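You operate a simulated robot arm through the tools that you are given. There is no shell and no other tool.

You run a simulated robot arm. Do the job below in one go: nothing can be reset, and whatever is moved stays where it is left.

JOB
Turn the speed to 2, then raise the boom to about 275 cm.
Fine: use the joystick; green pendant switch on for the run and off after it; the speed knob goes back to 5 after the run.

Only the result counts: the job must be done as asked and must still hold three seconds after the hand-in. Knocking over, shifting, dropping, spilling or breaking anything else fails it.

ROBOT AND FRAMES
A 7-joint arm with a four-finger gripper, fixed in place. Base frame: the origin is at the foot of the arm, x ahead of it, y to its left, z up. Lengths are in m, angles in rad, forces in N, time in s.
Its first joint turns from -1.204 to 3.002 rad. Payload 3.67 kg.
Tool frame: the origin (TCP) lies between the finger pads and is the grasp point; the fingertips stand 0.028 m ahead of it; z points along the fingers, y is the line along which they close. Largest opening 0.112 m; the body of the gripper starts 0.073 m behind the TCP.
Orientation is told as [roll, pitch, yaw] about the base's x, y, z axes, in that order, counted from this pose: with the fingers straight down and closing along the base's y, the tool's x points along the base's -x, its y along +y and its z along -z.

CONTROLS
- The arm moves only by the tool drive_tool. Its argument "rows" is one flat list of numbers, 7 for each row, row after row: the shift along the base's x, y, z in units of 25 mm (1.0 is 25 mm), then the turn, a rotation vector about the base's x, y, z in units of 5 degrees (1.0 is 5 degrees), then the closure in counts, from 0 (fully open) to 255 (shut). In form: [x, y, z, wx, wy, wz, jaw, x, y, z, wx, wy, wz, jaw, ...]. A call has 1 to 20 rows; each row shifts and turns the commanded pose from where the row before left it. A call with a number of a shift or a turn outside -1 to 1 is refused whole. A row lasts 0.2 s, in which the tool goes at most 0.05 m and 0.15 rad; a call with a longer step from one row to the next is refused whole, and so is a gripper value outside its range. A pose out of reach is approached as far as the arm can. The call stops where the force on the tool passes 50 N (or 10 N more than at its start, if that is more) or the arm is blocked; 0.2 s more then pass. The fingers move at their own pace and stop on an object; they squeeze with about 37 N. The grip force told is the motor's: it shows also when the fingers shut on nothing. Time passes only in rows, and 0.2 s behind the last, so rows that do not move let the fingers close. The reply holds the time, the measured pose of the TCP, the force on the tool along the base axes, the opening and the grip force, in the units named above and with some noise, with the torque about the TCP (base axes, N m) and any sound that the robot's microphone picked up.
- Cameras (640 x 400 px; columns grow to the right, rows downward): "scene" is fixed at [0.401, -0.507, 1.7231]; the picture's right is [0.39, -0.92, 0.00], its down [-0.78, -0.33, -0.53] and it looks along [0.49, 0.21, -0.85] (base axes); focal length 343 px, centre (320, 200). "wrist" rides on the gripper at [0.06, -0.018, -0.104] in the tool frame; the picture's right is [0.29, 0.96, 0.00], its down [-0.80, 0.24, -0.55] and it looks along [-0.53, 0.16, 0.83] (tool axes); focal length 234 px, centre (320, 200). There is no depth. A picture from a camera that has moved, and an enlarged one, comes with that camera's place and axes in the base frame and with its lens. The place of the scene camera against the robot may be out by one fixed shift of up to 0.018 m in any direction.
- snapshot(camera): a new picture of that camera. No time passes.
- raise_lower(by): slides the trunk up (or, below 0, down) by that many m; the arm rides with it, the base frame stays. It gives what a move gives, with no picture.
- zoom(camera, box): a new picture of the part [left, top, right, bottom] of that camera's present view, enlarged. No time passes.
- finish_job(): hands the job in; it is judged then, once.

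Nothing tells you positions but the pictures and the camera data. Unless the task says otherwise, let go and move clear before handing in.

The tools are called after ">>>" as name(argument=value, ...) on one line, values as JSON. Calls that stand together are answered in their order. drive_tool: Moves the arm, as the interface text tells. Its arguments: {"type":"object","properties":{"rows":{"type":"array"}},"required":["rows"]} The other tools are called the same way: raise_lower (by) slides the trunk up or down; snapshot (camera) takes a picture; zoom (camera, box) takes an enlarged picture of a part of a camera's view; finish_job () hands the job in.

At the start:

```text
time_s: 0.0
eef_pos: [0.7805, -0.4049, 1.3051]
orientation: [0.0, 0.001, 0.0]
ft_force: [-0.5, -0.3, 0.9]
moment: [-0.01, -0.03, -0.01]
finger_gap: 0.1118
grasp_force: 0.0
trunk travel left (down, up): [-0.7, 0.14]
```

scene: 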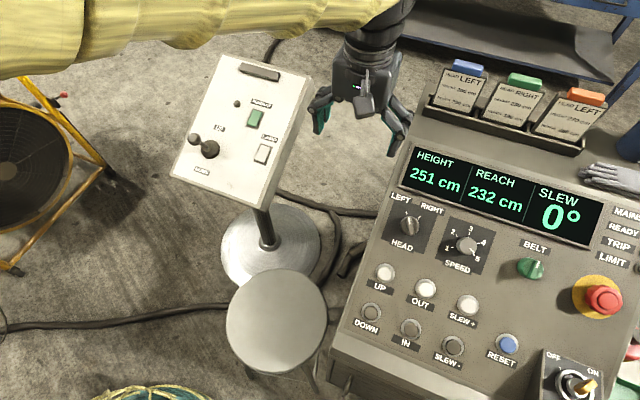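
wrist: 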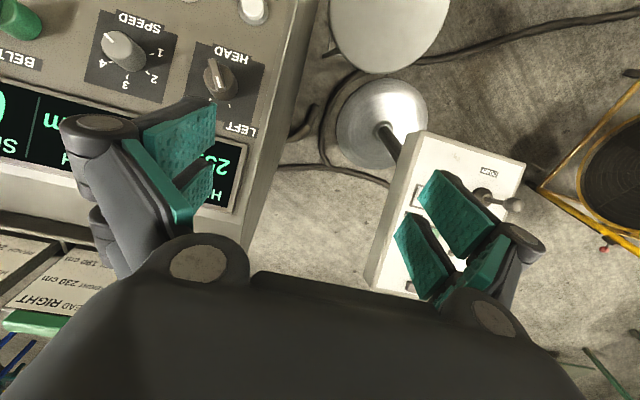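

I see a control panel (display, speed knob, head knob, buttons) on the right and a white pendant on a stand with a joystick, a green switch and a white switch. I'll take enlarged pictures first to read everything before moving.

>>> zoom(camera="scene", box=[160, 40, 330, 220])

>>> zoom(camera="scene", box=[330, 130, 640, 400])

>>> zoom(camera="scene", box=[400, 40, 640, 190])

>>> zoom(camera="scene", box=[370, 180, 520, 290])

```text
2.22 times, centred on (245, 130) of scene
camera zoom: at [0.401, -0.507, 1.7231], right [0.39, -0.92, 0.0], down [-0.78, -0.33, -0.53], along [0.49, 0.21, -0.85], focal length 762 px, centre (487, 356)
```

zoom: 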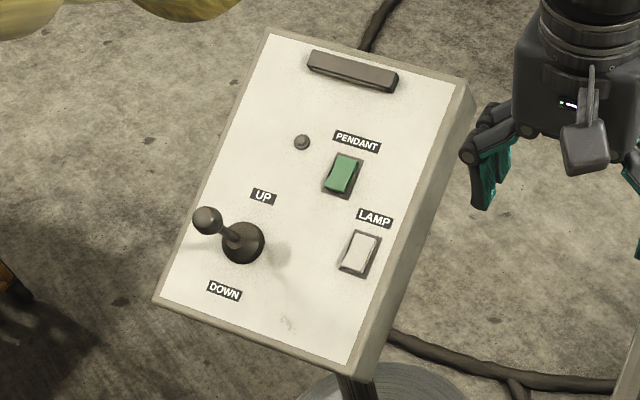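

```text
1.48 times, centred on (485, 265) of scene
camera zoom: at [0.401, -0.507, 1.7231], right [0.39, -0.92, 0.0], down [-0.78, -0.33, -0.53], along [0.49, 0.21, -0.85], focal length 508 px, centre (76, 104)
```

zoom: 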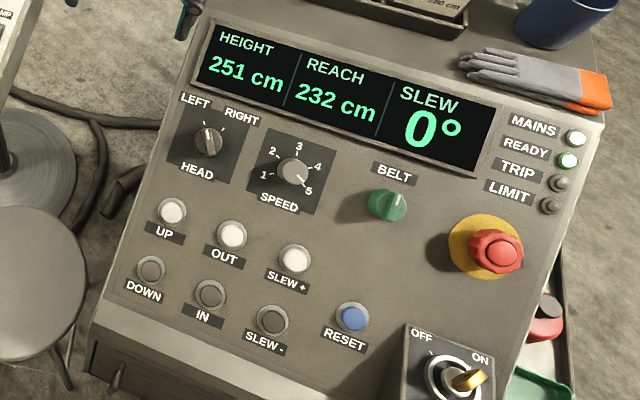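

```text
2.67 times, centred on (520, 115) of scene
camera zoom: at [0.401, -0.507, 1.7231], right [0.39, -0.92, 0.0], down [-0.78, -0.33, -0.53], along [0.49, 0.21, -0.85], focal length 915 px, centre (-213, 427)
```

zoom: 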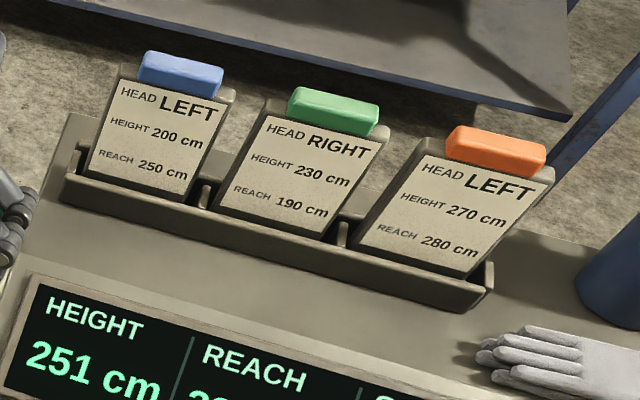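

```text
3.64 times, centred on (445, 235) of scene
camera zoom: at [0.401, -0.507, 1.7231], right [0.39, -0.92, 0.0], down [-0.78, -0.33, -0.53], along [0.49, 0.21, -0.85], focal length 1248 px, centre (-134, 73)
```

zoom: 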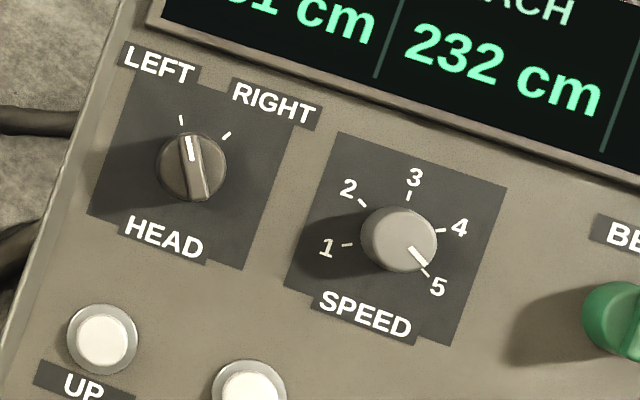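

The height reads 251 cm, the speed knob is at 5, and the pendant lamp looks dark. Next I enlarge the wrist view to get a second line of sight on the controls.

>>> zoom(camera="wrist", box=[350, 120, 540, 310])

>>> zoom(camera="wrist", box=[0, 0, 300, 200])

>>> zoom(camera="scene", box=[180, 110, 250, 190])

>>> zoom(camera="scene", box=[225, 90, 285, 150])

```text
2.11 times, centred on (445, 215) of wrist
camera zoom: at [0.7207, -0.4225, 1.411], right [-0.29, 0.96, 0.0], down [0.8, 0.24, 0.55], along [0.53, 0.16, -0.83], focal length 493 px, centre (57, 168)
```

zoom: 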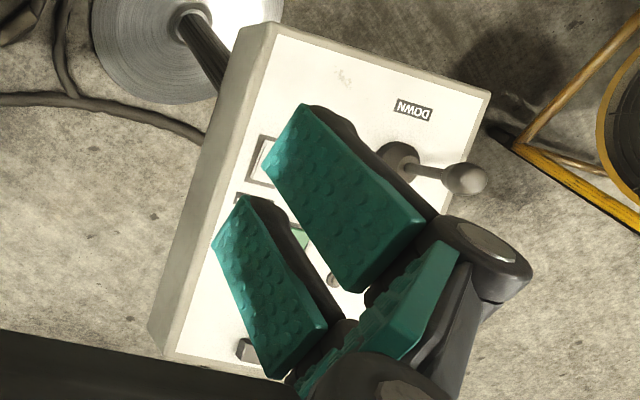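

```text
2.00 times, centred on (150, 100) of wrist
camera zoom: at [0.7207, -0.4225, 1.411], right [-0.29, 0.96, 0.0], down [0.8, 0.24, 0.55], along [0.53, 0.16, -0.83], focal length 468 px, centre (660, 400)
```

zoom: 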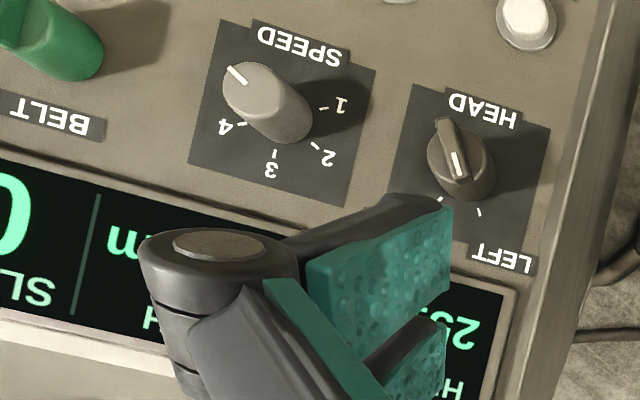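

```text
5.00 times, centred on (215, 150) of scene
camera zoom: at [0.401, -0.507, 1.7231], right [0.39, -0.92, 0.0], down [-0.78, -0.33, -0.53], along [0.49, 0.21, -0.85], focal length 1715 px, centre (845, 450)
```

zoom: 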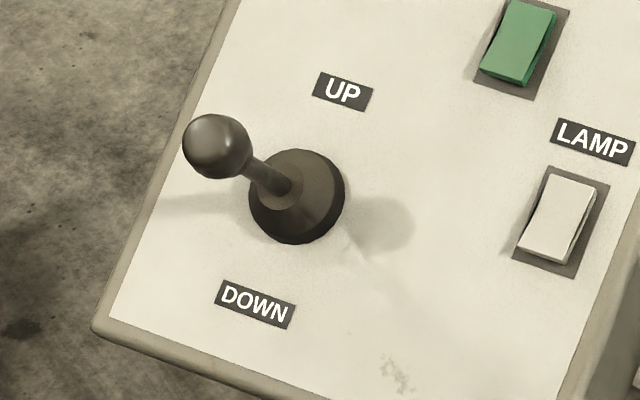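

```text
6.67 times, centred on (255, 120) of scene
camera zoom: at [0.401, -0.507, 1.7231], right [0.39, -0.92, 0.0], down [-0.78, -0.33, -0.53], along [0.49, 0.21, -0.85], focal length 2287 px, centre (753, 733)
```

zoom: 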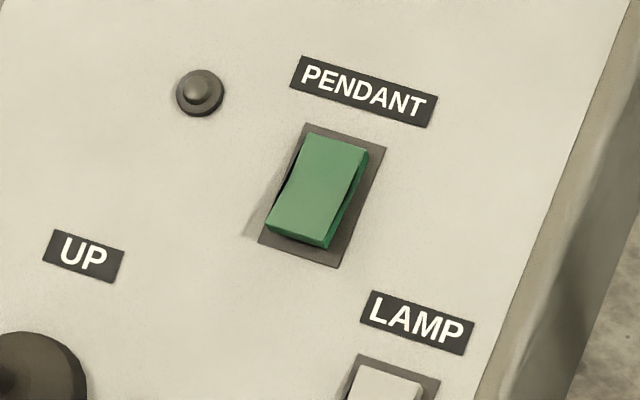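

The boom reads 251 cm and the speed knob sits near [0.80, -0.67, 1.06]. The pendant plate slopes up away from me, with the joystick base near [0.92, 0.09, 0.89]. I'll shift the arm over the console for a better wrist view of the knobs.

>>> drive_tool(rows=[-0.7, -0.95, 0, 0, 0, 0, 0, -0.7, -0.95, 0, 0, 0, 0, 0, -0.7, -0.95, 0, 0, 0, 0, 0, -0.7, -0.95, 0, 0, 0, 0, 0, -0.7, -0.95, 0, 0, 0, 0, 0, -0.7, -0.95, 0, 0, 0, 0, 0, -0.7, -0.95, 0, 0, 0, 0, 0, -0.7, -0.95, 0, 0, 0, 0, 0, -0.7, -0.95, 0, 0, 0, 0, 0])

>>> snapshot(camera="wrist")

>>> snapshot(camera="scene")

```text
time_s: 2.0
eef_pos: [0.6243, -0.6221, 1.3064]
orientation: [0.002, 0.0, 0.002]
ft_force: [0.5, -0.2, 0.0]
moment: [0.02, -0.04, 0.0]
finger_gap: 0.112
grasp_force: 0.1
trunk travel left (down, up): [-0.7, 0.14]
```

```text
taken
camera wrist: at [0.5618, -0.6386, 1.4113], right [-0.29, 0.96, 0.0], down [0.8, 0.24, 0.55], along [0.53, 0.16, -0.83], focal length 234 px, centre (320, 200)
```

wrist: 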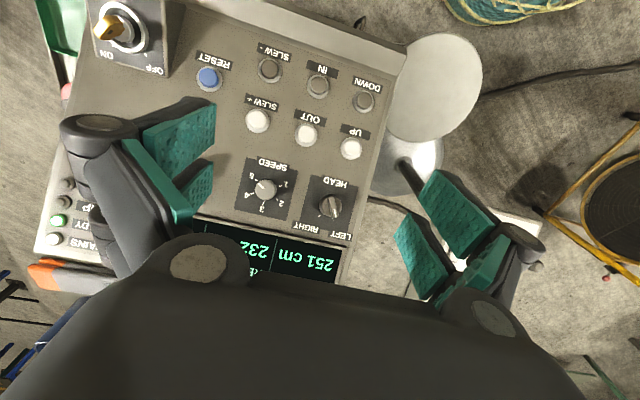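

```text
taken
```

scene: 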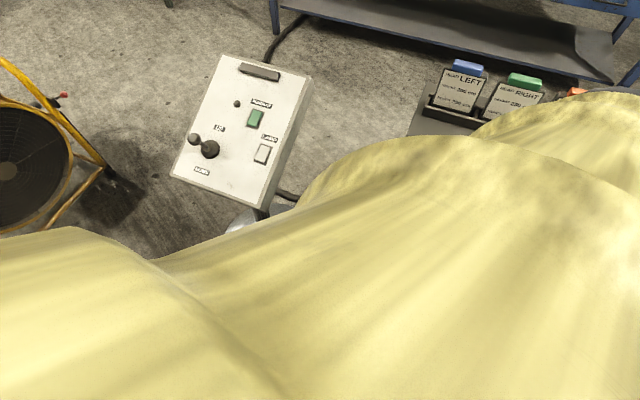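

Now the wrist camera sees the whole console between the fingers. I zoom in to measure the knobs and buttons.

>>> zoom(camera="wrist", box=[220, 130, 370, 250])

>>> zoom(camera="wrist", box=[180, 20, 420, 170])

```text
3.33 times, centred on (295, 190) of wrist
camera zoom: at [0.5618, -0.6386, 1.4113], right [-0.29, 0.96, 0.0], down [0.8, 0.24, 0.55], along [0.53, 0.16, -0.83], focal length 781 px, centre (403, 233)
```

zoom: 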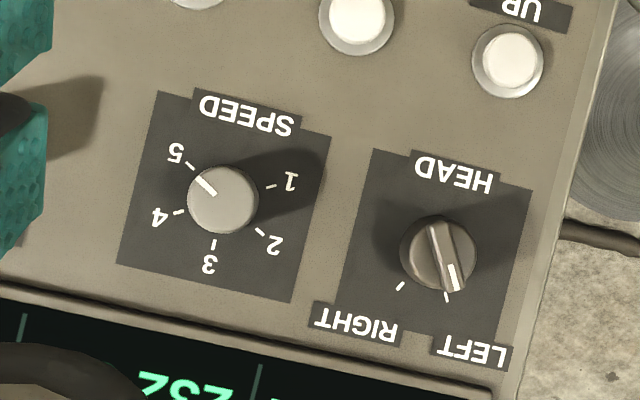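

```text
2.67 times, centred on (300, 95) of wrist
camera zoom: at [0.5618, -0.6386, 1.4113], right [-0.29, 0.96, 0.0], down [0.8, 0.24, 0.55], along [0.53, 0.16, -0.83], focal length 624 px, centre (373, 480)
```

zoom: 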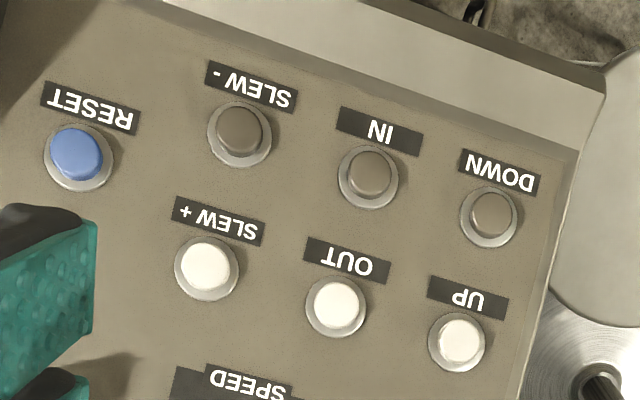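

The panel slopes about 29° toward the robot. The speed knob base is near [0.812, -0.668, 1.032] and the cap near [0.798, -0.669, 1.055], about 38 mm wide, with about 60° between marks. I'll tilt the tool to match the panel and come to a pre-grasp pose in front of the knob.

>>> drive_tool(rows=[0.63, -0.23, -0.7, 0, -0.72, 0, 0, 0.63, -0.23, -0.7, 0, -0.72, 0, 0, 0.63, -0.23, -0.7, 0, -0.72, 0, 0, 0.63, -0.23, -0.7, 0, -0.72, 0, 0, 0.63, -0.23, -0.7, 0, -0.72, 0, 0, 0.63, -0.23, -0.7, 0, -0.72, 0, 0, 0.63, -0.23, -0.7, 0, -0.72, 0, 0, 0.63, -0.23, -0.7, 0, -0.72, 0, 0, 0, 0, 0, 0, 0, 0, 0])

>>> snapshot(camera="wrist")

```text
time_s: 4.0
eef_pos: [0.7515, -0.6658, 1.1656]
orientation: [0.0, -0.505, 0.002]
ft_force: [0.0, -0.3, -0.4]
moment: [-0.03, -0.01, -0.02]
finger_gap: 0.1123
grasp_force: 0.0
trunk travel left (down, up): [-0.7, 0.14]
```

```text
taken
camera wrist: at [0.6466, -0.6826, 1.2294], right [-0.25, 0.96, -0.14], down [0.43, 0.24, 0.87], along [0.87, 0.16, -0.47], focal length 234 px, centre (320, 200)
```

wrist: 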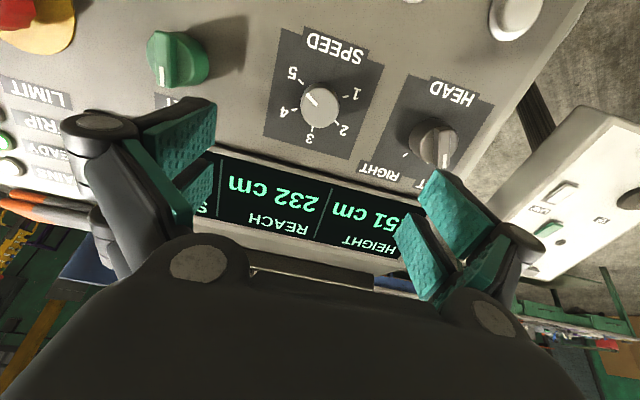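

I'm tilted and in front of the knob. I enlarge to refine the knob centre and the panel's direction.

>>> zoom(camera="wrist", box=[240, 20, 400, 180])

>>> zoom(camera="wrist", box=[480, 100, 640, 280])

```text
2.50 times, centred on (320, 100) of wrist
camera zoom: at [0.6466, -0.6826, 1.2294], right [-0.25, 0.96, -0.14], down [0.43, 0.24, 0.87], along [0.87, 0.16, -0.47], focal length 585 px, centre (320, 450)
```

zoom: 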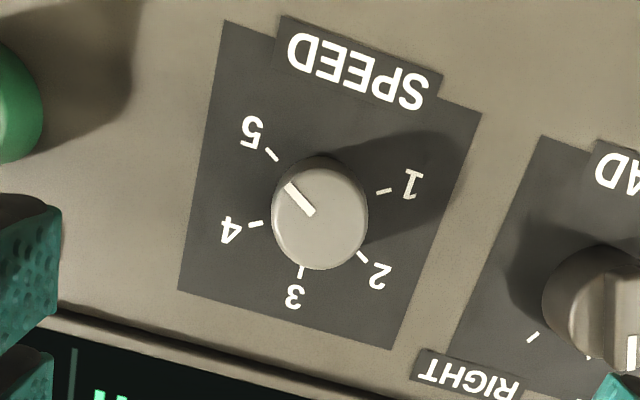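

```text
2.22 times, centred on (560, 190) of wrist
camera zoom: at [0.6466, -0.6826, 1.2294], right [-0.25, 0.96, -0.14], down [0.43, 0.24, 0.87], along [0.87, 0.16, -0.47], focal length 520 px, centre (-213, 222)
```

zoom: 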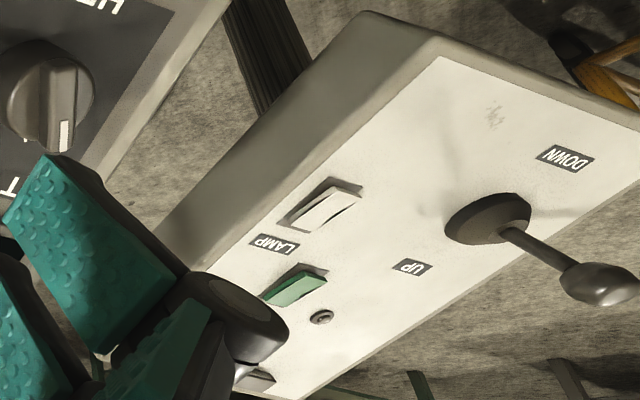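

The knob cap resolves to about [0.797, -0.669, 1.055]. The turn from 5 to 2 is counter-clockwise, which is positive about the panel normal. I'll line up over the knob and pre-rotate the wrist in the air to see how far it turns.

>>> drive_tool(rows=[0.03, -0.01, -0.1, 0.544, 0, -0.984, 90, 0.03, -0.01, -0.1, 0.544, 0, -0.984, 90, 0.03, -0.01, -0.1, 0.544, 0, -0.984, 90, 0.03, -0.01, -0.1, 0.544, 0, -0.984, 90, 0.03, -0.01, -0.1, 0.544, 0, -0.984, 90, 0.03, -0.01, -0.1, 0.544, 0, -0.984, 90, 0.03, -0.01, -0.1, 0.544, 0, -0.984, 90, 0.03, -0.01, -0.1, 0.544, 0, -0.984, 90, 0, 0, 0, 0.544, 0, -0.984, 90, 0, 0, 0, 0.544, 0, -0.984, 90, 0, 0, 0, 0.544, 0, -0.984, 90, 0, 0, 0, 0.544, 0, -0.984, 90, 0, 0, 0, 0.544, 0, -0.984, 90, 0, 0, 0, 0.544, 0, -0.984, 90, 0, 0, 0, 0.544, 0, -0.984, 90, 0, 0, 0, 0.544, 0, -0.984, 90, 0, 0, 0, 0, 0, 0, 90])

>>> snapshot(camera="wrist")

```text
time_s: 7.6
eef_pos: [0.758, -0.6683, 1.1461]
orientation: [0.505, 0.003, -1.569]
ft_force: [0.4, 0.7, -0.9]
moment: [0.0, -0.02, -0.04]
finger_gap: 0.0725
grasp_force: 0.0
trunk travel left (down, up): [-0.7, 0.14]
```

```text
taken
camera wrist: at [0.6898, -0.6076, 1.2292], right [0.84, 0.29, 0.46], down [-0.06, -0.8, 0.6], along [0.54, -0.53, -0.65], focal length 234 px, centre (320, 200)
```

wrist: 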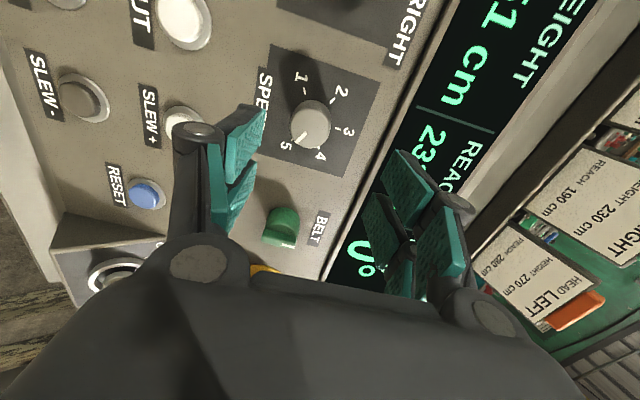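

The wrist reached -90° cleanly, and the knob is about 9 mm off the tool axis down the slope. I correct that and advance halfway, then check.

>>> drive_tool(rows=[-0.316, 0, -0.176, 0, 0, 0, 90, 0.426, 0, -0.77, 0, 0, 0, 90, 0.426, 0, -0.77, 0, 0, 0, 90, 0, 0, 0, 0, 0, 0, 90])

>>> snapshot(camera="wrist")

```text
time_s: 8.6
eef_pos: [0.7707, -0.6673, 1.104]
orientation: [0.507, 0.001, -1.57]
ft_force: [-0.3, 1.1, -0.4]
moment: [-0.04, 0.01, -0.01]
finger_gap: 0.0726
grasp_force: 0.1
trunk travel left (down, up): [-0.7, 0.14]
```

```text
taken
camera wrist: at [0.7027, -0.6068, 1.1864], right [0.84, 0.29, 0.46], down [-0.06, -0.8, 0.6], along [0.54, -0.53, -0.65], focal length 234 px, centre (320, 200)
```

wrist: 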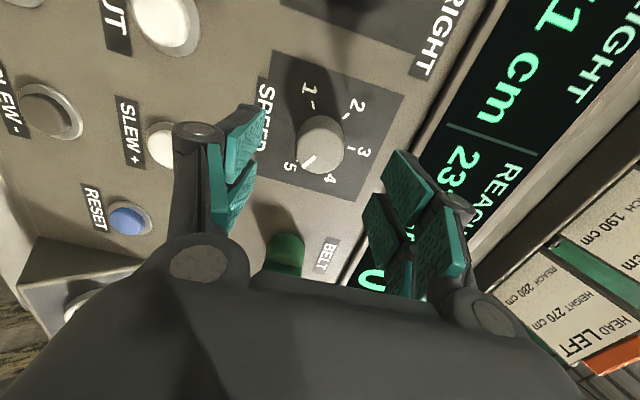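

>>> zoom(camera="wrist", box=[250, 80, 390, 210])

```text
3.08 times, centred on (320, 145) of wrist
camera zoom: at [0.7027, -0.6068, 1.1864], right [0.84, 0.29, 0.46], down [-0.06, -0.8, 0.6], along [0.54, -0.53, -0.65], focal length 720 px, centre (320, 369)
```

zoom: 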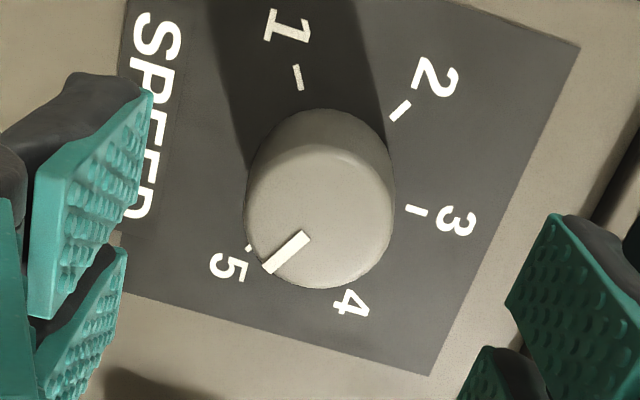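

The knob is centred between the fingers, about 52 mm ahead of the TCP. I advance 44 mm along the panel normal and close on it.

>>> drive_tool(rows=[0.426, 0, -0.77, 0, 0, 0, 90, 0.426, 0, -0.77, 0, 0, 0, 90, 0, 0, 0, 0, 0, 0, 90])

>>> zoom(camera="wrist", box=[220, 100, 420, 260])

```text
time_s: 9.4
eef_pos: [0.7919, -0.6675, 1.0649]
orientation: [0.505, 0.002, -1.568]
ft_force: [-1.2, 1.0, 0.4]
moment: [0.03, 0.0, 0.0]
finger_gap: 0.0724
grasp_force: 0.1
trunk travel left (down, up): [-0.7, 0.14]
```

```text
2.50 times, centred on (320, 180) of wrist
camera zoom: at [0.7241, -0.6071, 1.1476], right [0.84, 0.29, 0.46], down [-0.06, -0.8, 0.6], along [0.54, -0.53, -0.65], focal length 585 px, centre (320, 250)
```

zoom: 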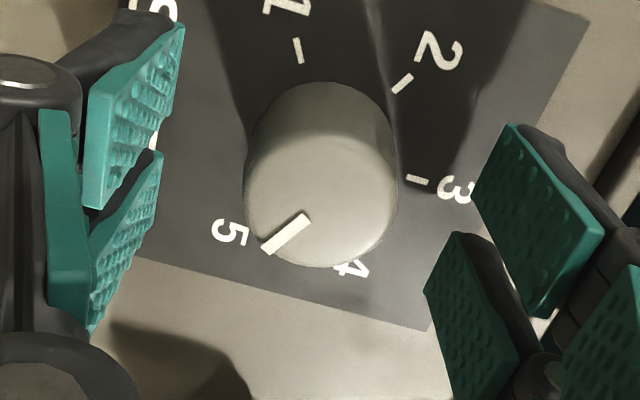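

The knob sits between the pads. I close the jaws on it now.

>>> drive_tool(rows=[0.03, 0, -0.06, 0, 0, 0, 90, 0, 0, 0, 0, 0, 0, 255, 0, 0, 0, 0, 0, 0, 255, 0, 0, 0, 0, 0, 0, 255])

>>> zoom(camera="wrist", box=[220, 100, 420, 260])

```text
time_s: 10.4
eef_pos: [0.794, -0.668, 1.0633]
orientation: [0.505, 0.002, -1.568]
ft_force: [5.0, -3.7, 4.4]
moment: [-0.32, -0.26, -0.19]
finger_gap: 0.0359
grasp_force: 45.2
trunk travel left (down, up): [-0.7, 0.14]
```

```text
2.50 times, centred on (320, 180) of wrist
camera zoom: at [0.7261, -0.6074, 1.146], right [0.84, 0.29, 0.46], down [-0.06, -0.8, 0.6], along [0.54, -0.53, -0.65], focal length 585 px, centre (320, 250)
```

zoom: 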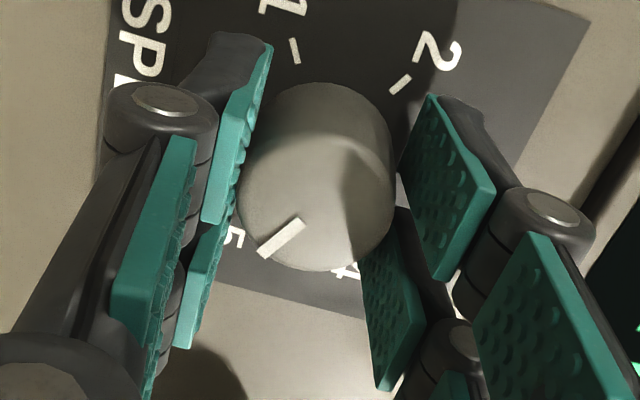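

Gripped at 36 mm. I turn counter-clockwise by one mark, about 60°, and check.

>>> drive_tool(rows=[0, 0, 0, -0.528, 0, 0.955, 255, 0, 0, 0, -0.528, 0, 0.955, 255, 0, 0, 0, -0.528, 0, 0.955, 255, 0, 0, 0, -0.528, 0, 0.955, 255, 0, 0, 0, -0.528, 0, 0.955, 255, 0, 0, 0, -0.528, 0, 0.955, 255, 0, 0, 0, -0.528, 0, 0.955, 255, 0, 0, 0, -0.528, 0, 0.955, 255, 0, 0, 0, -0.528, 0, 0.955, 255, 0, 0, 0, -0.528, 0, 0.955, 255, 0, 0, 0, -0.528, 0, 0.955, 255])

>>> zoom(camera="wrist", box=[220, 100, 420, 260])

```text
time_s: 12.8
eef_pos: [0.7922, -0.6684, 1.0624]
orientation: [0.27, -0.431, -0.581]
ft_force: [1.4, -10.3, 4.9]
moment: [-0.54, -0.77, -0.31]
finger_gap: 0.0347
grasp_force: 45.5
trunk travel left (down, up): [-0.7, 0.14]
```

```text
2.50 times, centred on (320, 180) of wrist
camera zoom: at [0.6879, -0.654, 1.1255], right [0.2, 0.97, 0.11], down [0.44, -0.19, 0.88], along [0.87, -0.12, -0.47], focal length 585 px, centre (320, 250)
```

zoom: 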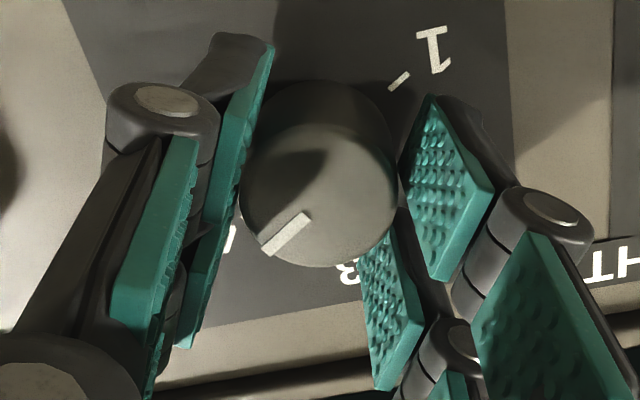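

The knob follows the gripper by exactly one mark. I continue another 60°.

>>> drive_tool(rows=[0, 0, 0, -0.528, 0, 0.955, 255, 0, 0, 0, -0.528, 0, 0.955, 255, 0, 0, 0, -0.528, 0, 0.955, 255, 0, 0, 0, -0.528, 0, 0.955, 255, 0, 0, 0, -0.528, 0, 0.955, 255, 0, 0, 0, -0.528, 0, 0.955, 255, 0, 0, 0, -0.528, 0, 0.955, 255, 0, 0, 0, -0.528, 0, 0.955, 255, 0, 0, 0, -0.528, 0, 0.955, 255, 0, 0, 0, -0.528, 0, 0.955, 255, 0, 0, 0, -0.528, 0, 0.955, 255])

>>> zoom(camera="wrist", box=[220, 100, 420, 260])

```text
time_s: 15.2
eef_pos: [0.7931, -0.6696, 1.063]
orientation: [-0.268, -0.432, 0.584]
ft_force: [0.8, -13.0, 9.8]
moment: [-1.0, 0.46, -0.62]
finger_gap: 0.035
grasp_force: 45.2
trunk travel left (down, up): [-0.7, 0.14]
```

```text
2.50 times, centred on (320, 180) of wrist
camera zoom: at [0.7037, -0.7145, 1.1345], right [-0.64, 0.68, -0.35], down [0.23, 0.61, 0.76], along [0.73, 0.4, -0.55], focal length 585 px, centre (320, 250)
```

zoom: 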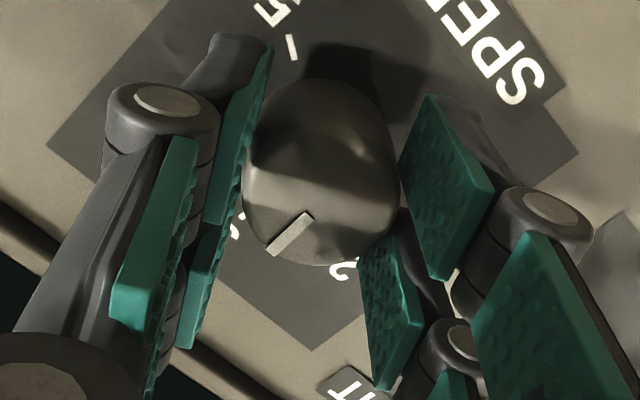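

It is now at 3. One more 60° step brings it to 2.

>>> drive_tool(rows=[0, 0, 0, -0.528, 0, 0.955, 255, 0, 0, 0, -0.528, 0, 0.955, 255, 0, 0, 0, -0.528, 0, 0.955, 255, 0, 0, 0, -0.528, 0, 0.955, 255, 0, 0, 0, -0.528, 0, 0.955, 255, 0, 0, 0, -0.528, 0, 0.955, 255, 0, 0, 0, -0.528, 0, 0.955, 255, 0, 0, 0, -0.528, 0, 0.955, 255, 0, 0, 0, -0.528, 0, 0.955, 255, 0, 0, 0, -0.528, 0, 0.955, 255, 0, 0, 0, -0.528, 0, 0.955, 255])

>>> zoom(camera="wrist", box=[220, 100, 420, 260])

```text
time_s: 17.6
eef_pos: [0.7935, -0.6704, 1.0628]
orientation: [-0.506, 0.0, 1.57]
ft_force: [1.4, -9.2, 3.5]
moment: [-0.75, -0.16, -0.46]
finger_gap: 0.0348
grasp_force: 45.2
trunk travel left (down, up): [-0.7, 0.14]
```

```text
2.50 times, centred on (320, 180) of wrist
camera zoom: at [0.7573, -0.7284, 1.1641], right [-0.84, -0.29, -0.46], down [-0.48, 0.8, 0.37], along [0.26, 0.53, -0.81], focal length 585 px, centre (320, 250)
```

zoom: 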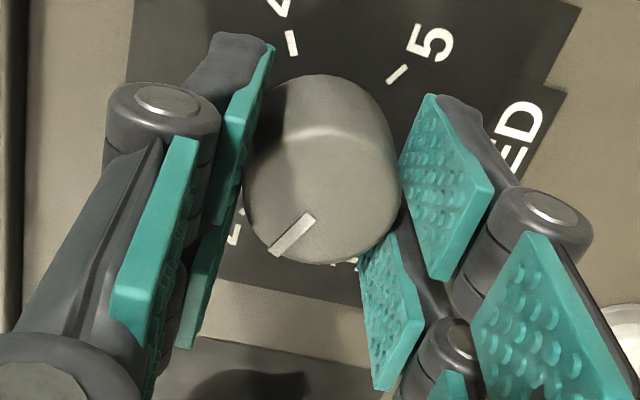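

The pointer should now be at 2. I open the jaws, back off along the panel normal and check.

>>> drive_tool(rows=[0, 0, 0, 0, 0, 0, 90, 0, 0, 0, 0, 0, 0, 90, 0, 0, 0, 0, 0, 0, 90, -0.426, 0, 0.77, 0, 0, 0, 90, -0.426, 0, 0.77, 0, 0, 0, 90, -0.426, 0, 0.77, 0, 0, 0, 90, -0.426, 0, 0.77, 0, 0, 0, 90, 0, 0, 0, 0, 0, 0, 90])

>>> snapshot(camera="wrist")

>>> zoom(camera="wrist", box=[220, 50, 420, 210])

```text
time_s: 19.4
eef_pos: [0.7507, -0.6713, 1.1383]
orientation: [-0.503, -0.002, 1.569]
ft_force: [0.2, -0.8, -0.6]
moment: [0.03, -0.03, 0.0]
finger_gap: 0.0724
grasp_force: 0.1
trunk travel left (down, up): [-0.7, 0.14]
```

```text
taken
camera wrist: at [0.715, -0.7295, 1.2383], right [-0.84, -0.29, -0.46], down [-0.48, 0.8, 0.37], along [0.26, 0.53, -0.81], focal length 234 px, centre (320, 200)
```

wrist: 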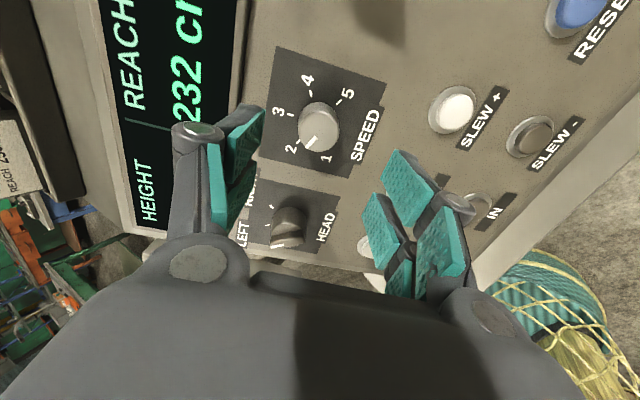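

```text
2.50 times, centred on (320, 130) of wrist
camera zoom: at [0.715, -0.7295, 1.2383], right [-0.84, -0.29, -0.46], down [-0.48, 0.8, 0.37], along [0.26, 0.53, -0.81], focal length 585 px, centre (320, 375)
```

zoom: 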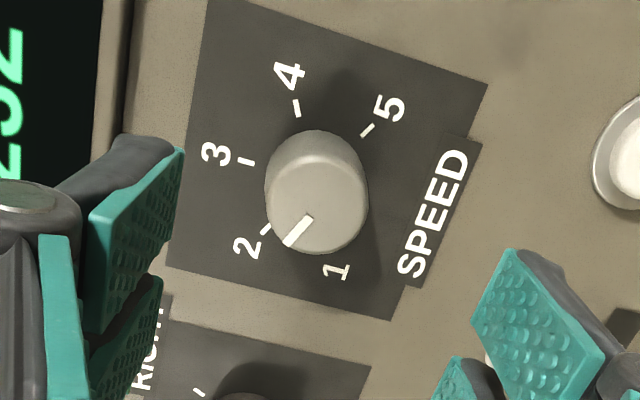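

>>> zoom(camera="wrist", box=[285, 85, 355, 165])

```text
5.00 times, centred on (320, 125) of wrist
camera zoom: at [0.715, -0.7295, 1.2383], right [-0.84, -0.29, -0.46], down [-0.48, 0.8, 0.37], along [0.26, 0.53, -0.81], focal length 1171 px, centre (320, 575)
```

zoom: 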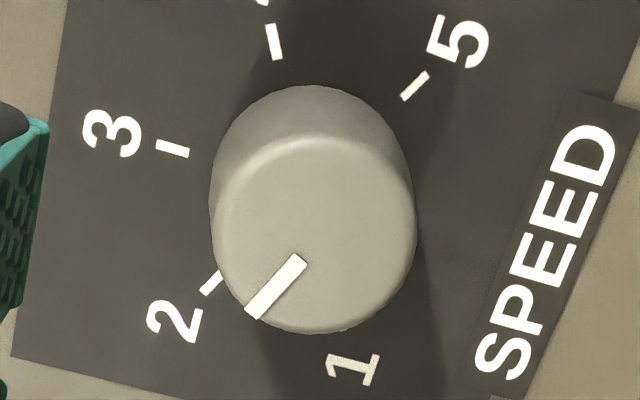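

The pointer sits at 2 but looks a few degrees past it. I rotate the wrist back to neutral and measure again from another angle before deciding whether to trim it.

>>> drive_tool(rows=[0, 0, 0, 0.544, 0, -0.984, 90, 0, 0, 0, 0.544, 0, -0.984, 90, 0, 0, 0, 0.544, 0, -0.984, 90, 0, 0, 0, 0.544, 0, -0.984, 90, 0, 0, 0, 0.544, 0, -0.984, 90, 0, 0, 0, 0.544, 0, -0.984, 90, 0, 0, 0, 0.544, 0, -0.984, 90, 0, 0, 0, 0.544, 0, -0.984, 90, 0, 0, 0, 0.544, 0, -0.984, 90, 0, 0, 0, 0.544, 0, -0.984, 90, 0, 0, 0, 0.544, 0, -0.984, 90, 0, 0, 0, 0.544, 0, -0.984, 90, 0, 0, 0, 0.544, 0, -0.984, 90, 0, 0, 0, 0.544, 0, -0.984, 90, 0, 0, 0, 0.544, 0, -0.984, 90, 0, 0, 0, 0.544, 0, -0.984, 90, 0, 0, 0, 0, 0, 0, 90])

>>> zoom(camera="wrist", box=[260, 70, 380, 170])

>>> snapshot(camera="wrist")

```text
time_s: 23.0
eef_pos: [0.751, -0.6688, 1.1385]
orientation: [0.001, -0.502, 0.001]
ft_force: [0.2, -0.4, 0.1]
moment: [-0.02, -0.02, -0.02]
finger_gap: 0.0724
grasp_force: 0.0
trunk travel left (down, up): [-0.7, 0.14]
```

```text
4.00 times, centred on (320, 120) of wrist
camera zoom: at [0.6462, -0.6858, 1.2028], right [-0.25, 0.96, -0.14], down [0.43, 0.24, 0.87], along [0.87, 0.16, -0.47], focal length 937 px, centre (320, 520)
```

zoom: 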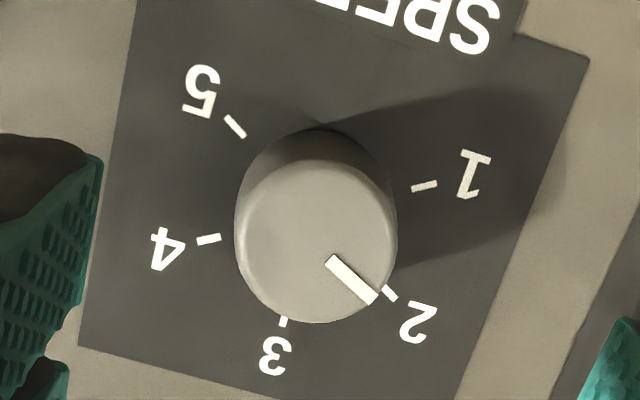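

```text
taken
camera wrist: at [0.6462, -0.6858, 1.2028], right [-0.25, 0.96, -0.14], down [0.43, 0.24, 0.87], along [0.87, 0.16, -0.47], focal length 234 px, centre (320, 200)
```

wrist: 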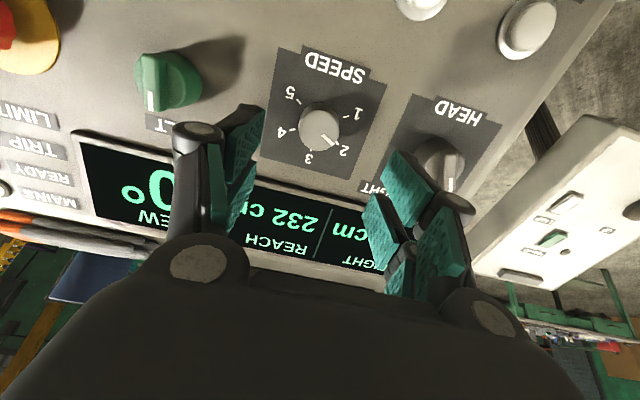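

The pointer is within about 3–5° of the 2 mark, which is fine. Now I lift off and carry the tool over to the pendant.

>>> drive_tool(rows=[-0.3, 0.3, 0.9, 0, 0, 0, 60, -0.2, 0.5, 0.9, 0, 0, 0, 30, 0, 0.8, 0.9, 0, 0, 0, 0, 0, 1, 0.8, 0, 0, 0, 0, 0.1, 1, 0.5, 0, 0, 0, 0, 0.15, 1, 0, 0, 0, 0, 0, 0.15, 1, 0, 0, 0, 0, 0, 0.15, 1, 0, 0, 0, 0, 0, 0.15, 1, 0, 0, 0, 0, 0, 0.15, 1, 0, 0, 0, 0, 0, 0.15, 1, 0, 0, 0, 0, 0, 0.15, 1, 0, 0, 0, 0, 0, 0.15, 1, 0, 0, 0, 0, 0, 0.15, 1, 0, 0, 0, 0, 0, 0.15, 1, 0, 0, 0, 0, 0, 0.15, 1, 0, 0, 0, 0, 0, 0.15, 1, 0, 0, 0, 0, 0, 0.15, 1, 0, 0, 0, 0, 0, 0.15, 1, 0, 0, 0, 0, 0])

>>> drive_tool(rows=[0.15, 1, 0, 0, 0, 0, 0, 0.15, 1, 0, 0, 0, 0, 0, 0.15, 1, 0, 0, 0, 0, 0, 0.15, 1, 0, 0, 0, 0, 0, 0.15, 1, 0, 0, 0, 0, 0, 0.15, 1, 0, 0, 0, 0, 0, 0.15, 1, 0, 0, 0, 0, 0, 0.15, 1, 0, 0, 0, 0, 0, 0.15, 1, 0, 0, 0, 0, 0, 0, 0, 0, 0, 0, 0, 0])

>>> snapshot(camera="wrist")

>>> snapshot(camera="scene")

```text
time_s: 27.0
eef_pos: [0.7947, -0.2246, 1.2386]
orientation: [-0.002, -0.502, 0.001]
ft_force: [0.9, -0.2, 0.4]
moment: [-0.05, 0.06, -0.01]
finger_gap: 0.112
grasp_force: 0.0
trunk travel left (down, up): [-0.7, 0.14]
```

```text
time_s: 29.2
eef_pos: [0.8301, -0.0066, 1.244]
orientation: [0.014, -0.505, -0.013]
ft_force: [0.3, 0.2, 0.6]
moment: [-0.04, 0.01, 0.01]
finger_gap: 0.112
grasp_force: 0.1
trunk travel left (down, up): [-0.7, 0.14]
```

```text
taken
camera wrist: at [0.7251, -0.0243, 1.3071], right [-0.25, 0.96, -0.13], down [0.43, 0.23, 0.87], along [0.87, 0.16, -0.47], focal length 234 px, centre (320, 200)
```

wrist: 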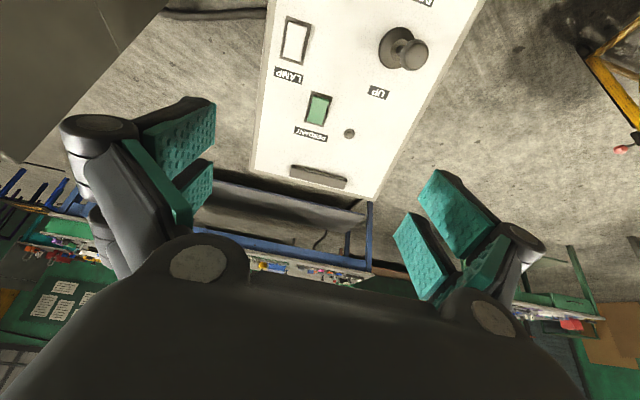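

```text
taken
```

scene: 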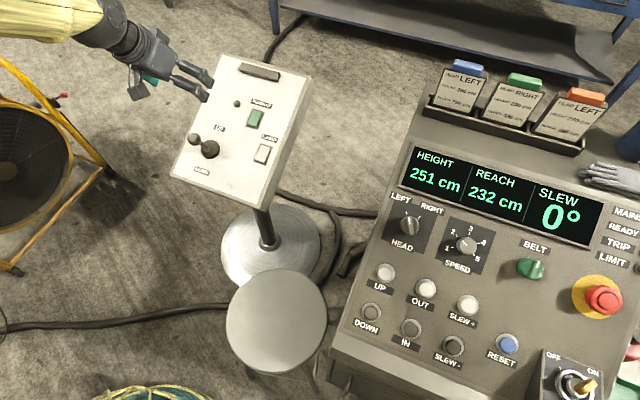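

The arm is over the pendant and the scene camera sees the display and the knob clearly. I'll zoom on the speed knob and on the pendant from both cameras.

>>> zoom(camera="scene", box=[435, 210, 500, 275])

>>> zoom(camera="wrist", box=[240, 0, 480, 200])

>>> zoom(camera="wrist", box=[270, 70, 370, 150])

```text
6.15 times, centred on (468, 242) of scene
camera zoom: at [0.401, -0.507, 1.7231], right [0.39, -0.92, 0.0], down [-0.78, -0.33, -0.53], along [0.49, 0.21, -0.85], focal length 2111 px, centre (-588, -62)
```

zoom: 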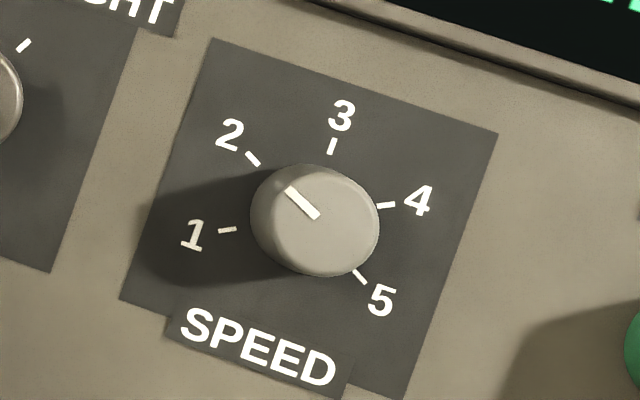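

```text
2.00 times, centred on (360, 100) of wrist
camera zoom: at [0.7251, -0.0243, 1.3071], right [-0.25, 0.96, -0.13], down [0.43, 0.23, 0.87], along [0.87, 0.16, -0.47], focal length 468 px, centre (240, 400)
```

zoom: 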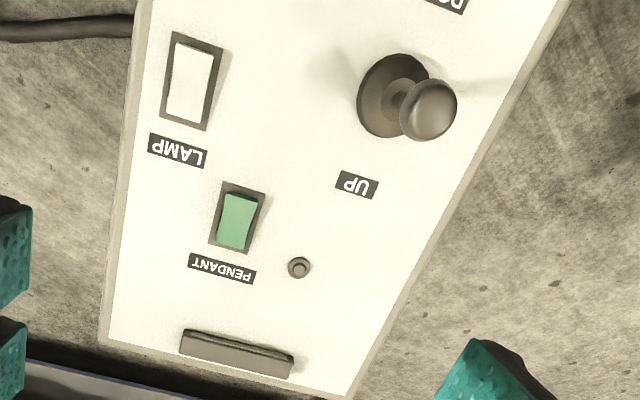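

```text
5.00 times, centred on (320, 110) of wrist
camera zoom: at [0.7251, -0.0243, 1.3071], right [-0.25, 0.96, -0.13], down [0.43, 0.23, 0.87], along [0.87, 0.16, -0.47], focal length 1171 px, centre (320, 650)
```

zoom: 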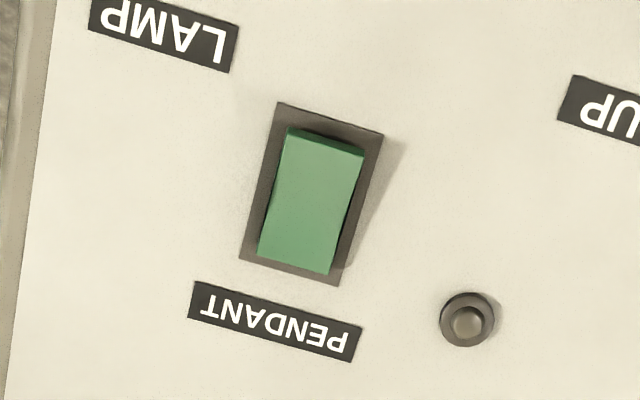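

>>> zoom(camera="wrist", box=[265, 0, 365, 80])

>>> zoom(camera="scene", box=[235, 95, 285, 170])

```text
5.00 times, centred on (315, 40) of wrist
camera zoom: at [0.7251, -0.0243, 1.3071], right [-0.25, 0.96, -0.13], down [0.43, 0.23, 0.87], along [0.87, 0.16, -0.47], focal length 1171 px, centre (345, 1000)
```

zoom: 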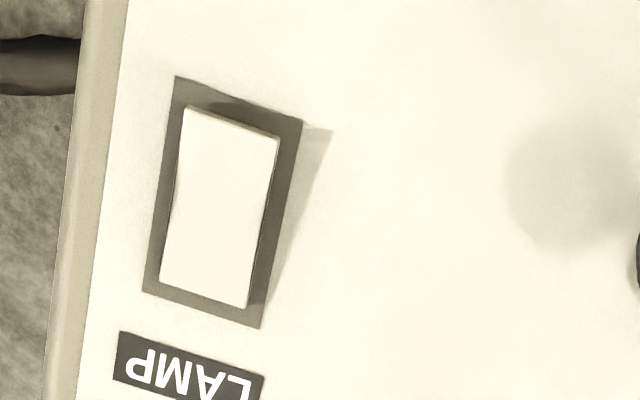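

```text
5.33 times, centred on (260, 132) of scene
camera zoom: at [0.401, -0.507, 1.7231], right [0.39, -0.92, 0.0], down [-0.78, -0.33, -0.53], along [0.49, 0.21, -0.85], focal length 1830 px, centre (640, 560)
```

zoom: 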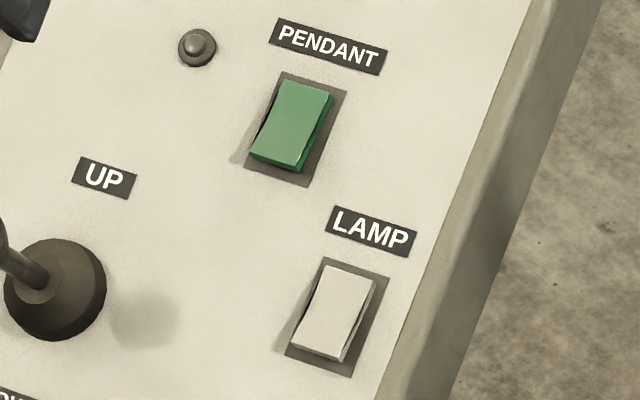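

Both rockers have their operator-side end raised, and the pendant lamp is dark, so the green switch is off. I put the green rocker centre near [1.061, 0.005, 0.923], the plate tilt near 25.5° and the joystick ball near [0.892, 0.108, 0.957]. I pause one row to check the arm's pose, then move above the green switch with the fingers closed.

>>> drive_tool(rows=[0, 0, 0, 0, 0, 0, 0, 0, 0, 0, 0, 0, 0, 0])

```text
time_s: 29.8
eef_pos: [0.8294, -0.0072, 1.2439]
orientation: [0.012, -0.503, -0.01]
ft_force: [-0.2, -0.8, -0.6]
moment: [0.03, 0.01, -0.01]
finger_gap: 0.112
grasp_force: 0.2
trunk travel left (down, up): [-0.7, 0.14]
```

>>> drive_tool(rows=[0.696, 0.04, -0.9, 0, 0.068, 0, 255, 0.696, 0.04, -0.9, 0, 0.068, 0, 255, 0.696, 0.04, -0.9, 0, 0.068, 0, 255, 0.696, 0.04, -0.9, 0, 0.068, 0, 255, 0.696, 0.04, -0.9, 0, 0.068, 0, 255, 0.696, 0.04, -0.9, 0, 0.068, 0, 255, 0.696, 0.04, -0.9, 0, 0.068, 0, 255, 0, 0, 0, 0, 0, 0, 255])

>>> snapshot(camera="wrist")

>>> snapshot(camera="scene")

```text
time_s: 31.6
eef_pos: [0.9488, 0.0041, 1.0827]
orientation: [-0.003, -0.464, 0.002]
ft_force: [0.1, -0.4, -0.3]
moment: [0.01, 0.0, 0.01]
finger_gap: 0.0
grasp_force: 35.6
trunk travel left (down, up): [-0.7, 0.14]
```

```text
taken
camera wrist: at [0.847, -0.0126, 1.1501], right [-0.26, 0.96, -0.13], down [0.47, 0.24, 0.85], along [0.85, 0.16, -0.51], focal length 234 px, centre (320, 200)
```

wrist: 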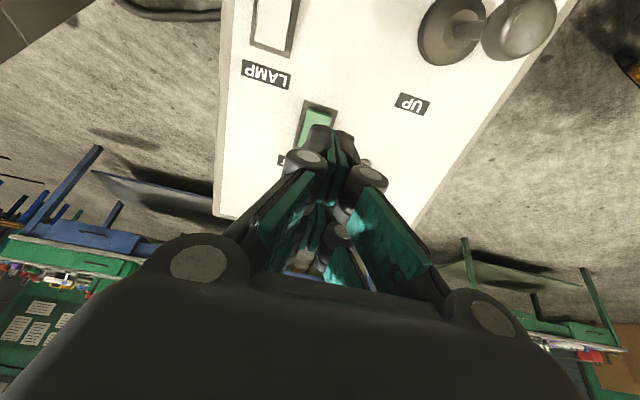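

```text
taken
```

scene: 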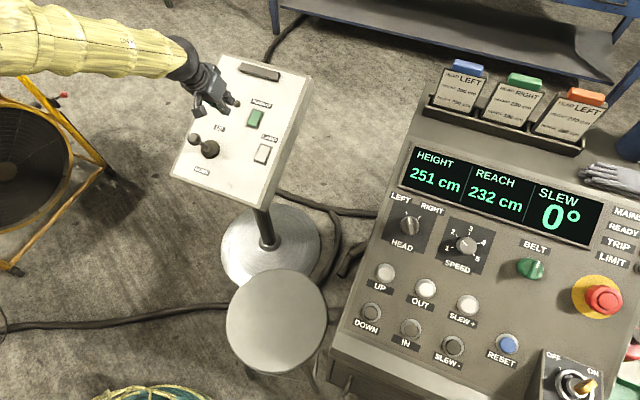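

>>> zoom(camera="wrist", box=[260, 70, 380, 170])

```text
4.00 times, centred on (320, 120) of wrist
camera zoom: at [0.847, -0.0126, 1.1501], right [-0.26, 0.96, -0.13], down [0.47, 0.24, 0.85], along [0.85, 0.16, -0.51], focal length 937 px, centre (320, 520)
```

zoom: 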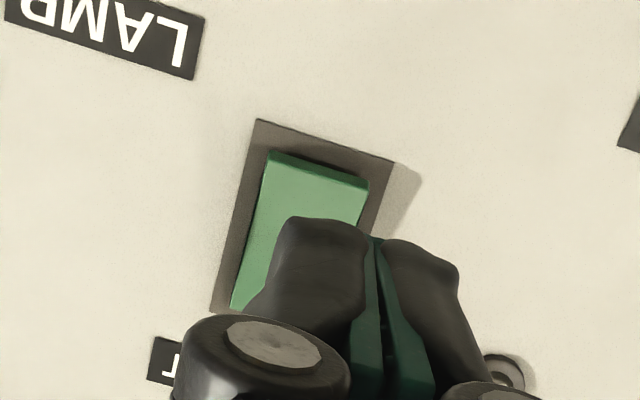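

The tool axis currently meets the plate right at the operator-side edge of the green rocker, so the position estimate holds. I move 14 mm up the plate and come down to about 15 mm above the raised end.

>>> drive_tool(rows=[0.53, 0.013, -0.853, 0, 0, 0, 255, 0.53, 0.013, -0.853, 0, 0, 0, 255, 0.53, 0.013, -0.853, 0, 0, 0, 255, 0.53, 0.013, -0.853, 0, 0, 0, 255, 0.53, 0.013, -0.853, 0, 0, 0, 255, 0.44, 0.013, -0.68, 0, 0, 0, 255, 0, 0, 0, 0, 0, 0, 255])

>>> snapshot(camera="wrist")

>>> zoom(camera="scene", box=[190, 60, 310, 180])

```text
time_s: 33.2
eef_pos: [1.0268, 0.0068, 0.9599]
orientation: [-0.002, -0.461, 0.002]
ft_force: [0.2, 0.7, 0.0]
moment: [-0.01, -0.02, 0.0]
finger_gap: 0.0
grasp_force: 35.3
trunk travel left (down, up): [-0.7, 0.14]
```

```text
taken
camera wrist: at [0.9247, -0.0103, 1.027], right [-0.26, 0.96, -0.13], down [0.47, 0.24, 0.85], along [0.85, 0.16, -0.51], focal length 234 px, centre (320, 200)
```

wrist: 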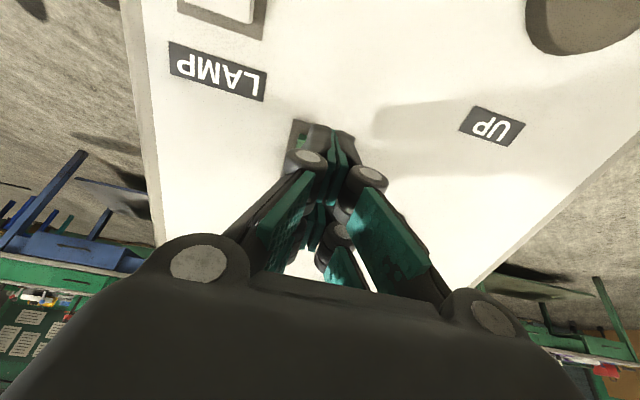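

```text
3.33 times, centred on (250, 120) of scene
camera zoom: at [0.401, -0.507, 1.7231], right [0.39, -0.92, 0.0], down [-0.78, -0.33, -0.53], along [0.49, 0.21, -0.85], focal length 1144 px, centre (553, 467)
```

zoom: 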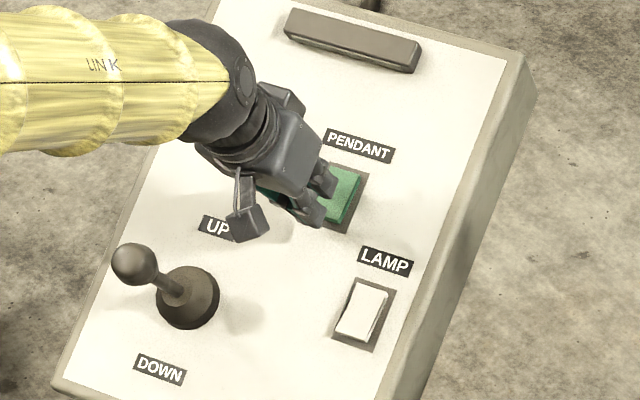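

The fingertips are about 20 mm above the raised half. I shift 3 mm toward the rocker's middle and press down in small steps.

>>> drive_tool(rows=[0, -0.12, 0, 0, 0, 0, 255, 0.09, 0, -0.179, 0, 0, 0, 255, 0.09, 0, -0.179, 0, 0, 0, 255, 0.045, 0, -0.09, 0, 0, 0, 255, 0.045, 0, -0.09, 0, 0, 0, 255, 0, 0, 0, 0, 0, 0, 255])

>>> zoom(camera="scene", box=[190, 60, 310, 180])

```text
time_s: 34.6
eef_pos: [1.0326, 0.0037, 0.9467]
orientation: [-0.002, -0.46, 0.002]
ft_force: [-0.7, -0.2, 1.5]
moment: [-0.02, -0.01, 0.01]
finger_gap: 0.0058
grasp_force: 35.5
trunk travel left (down, up): [-0.7, 0.14]
```

```text
3.33 times, centred on (250, 120) of scene
camera zoom: at [0.401, -0.507, 1.7231], right [0.39, -0.92, 0.0], down [-0.78, -0.33, -0.53], along [0.49, 0.21, -0.85], focal length 1144 px, centre (553, 467)
```

zoom: 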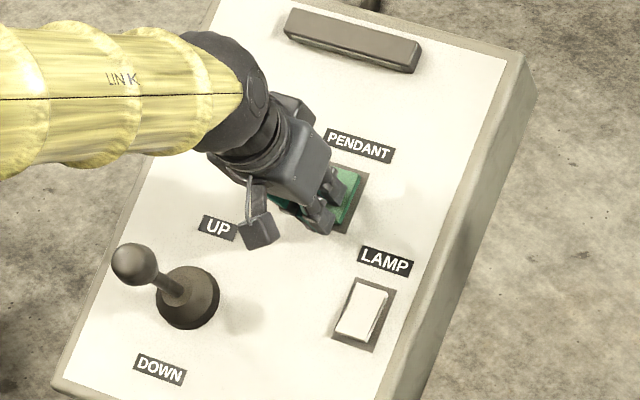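

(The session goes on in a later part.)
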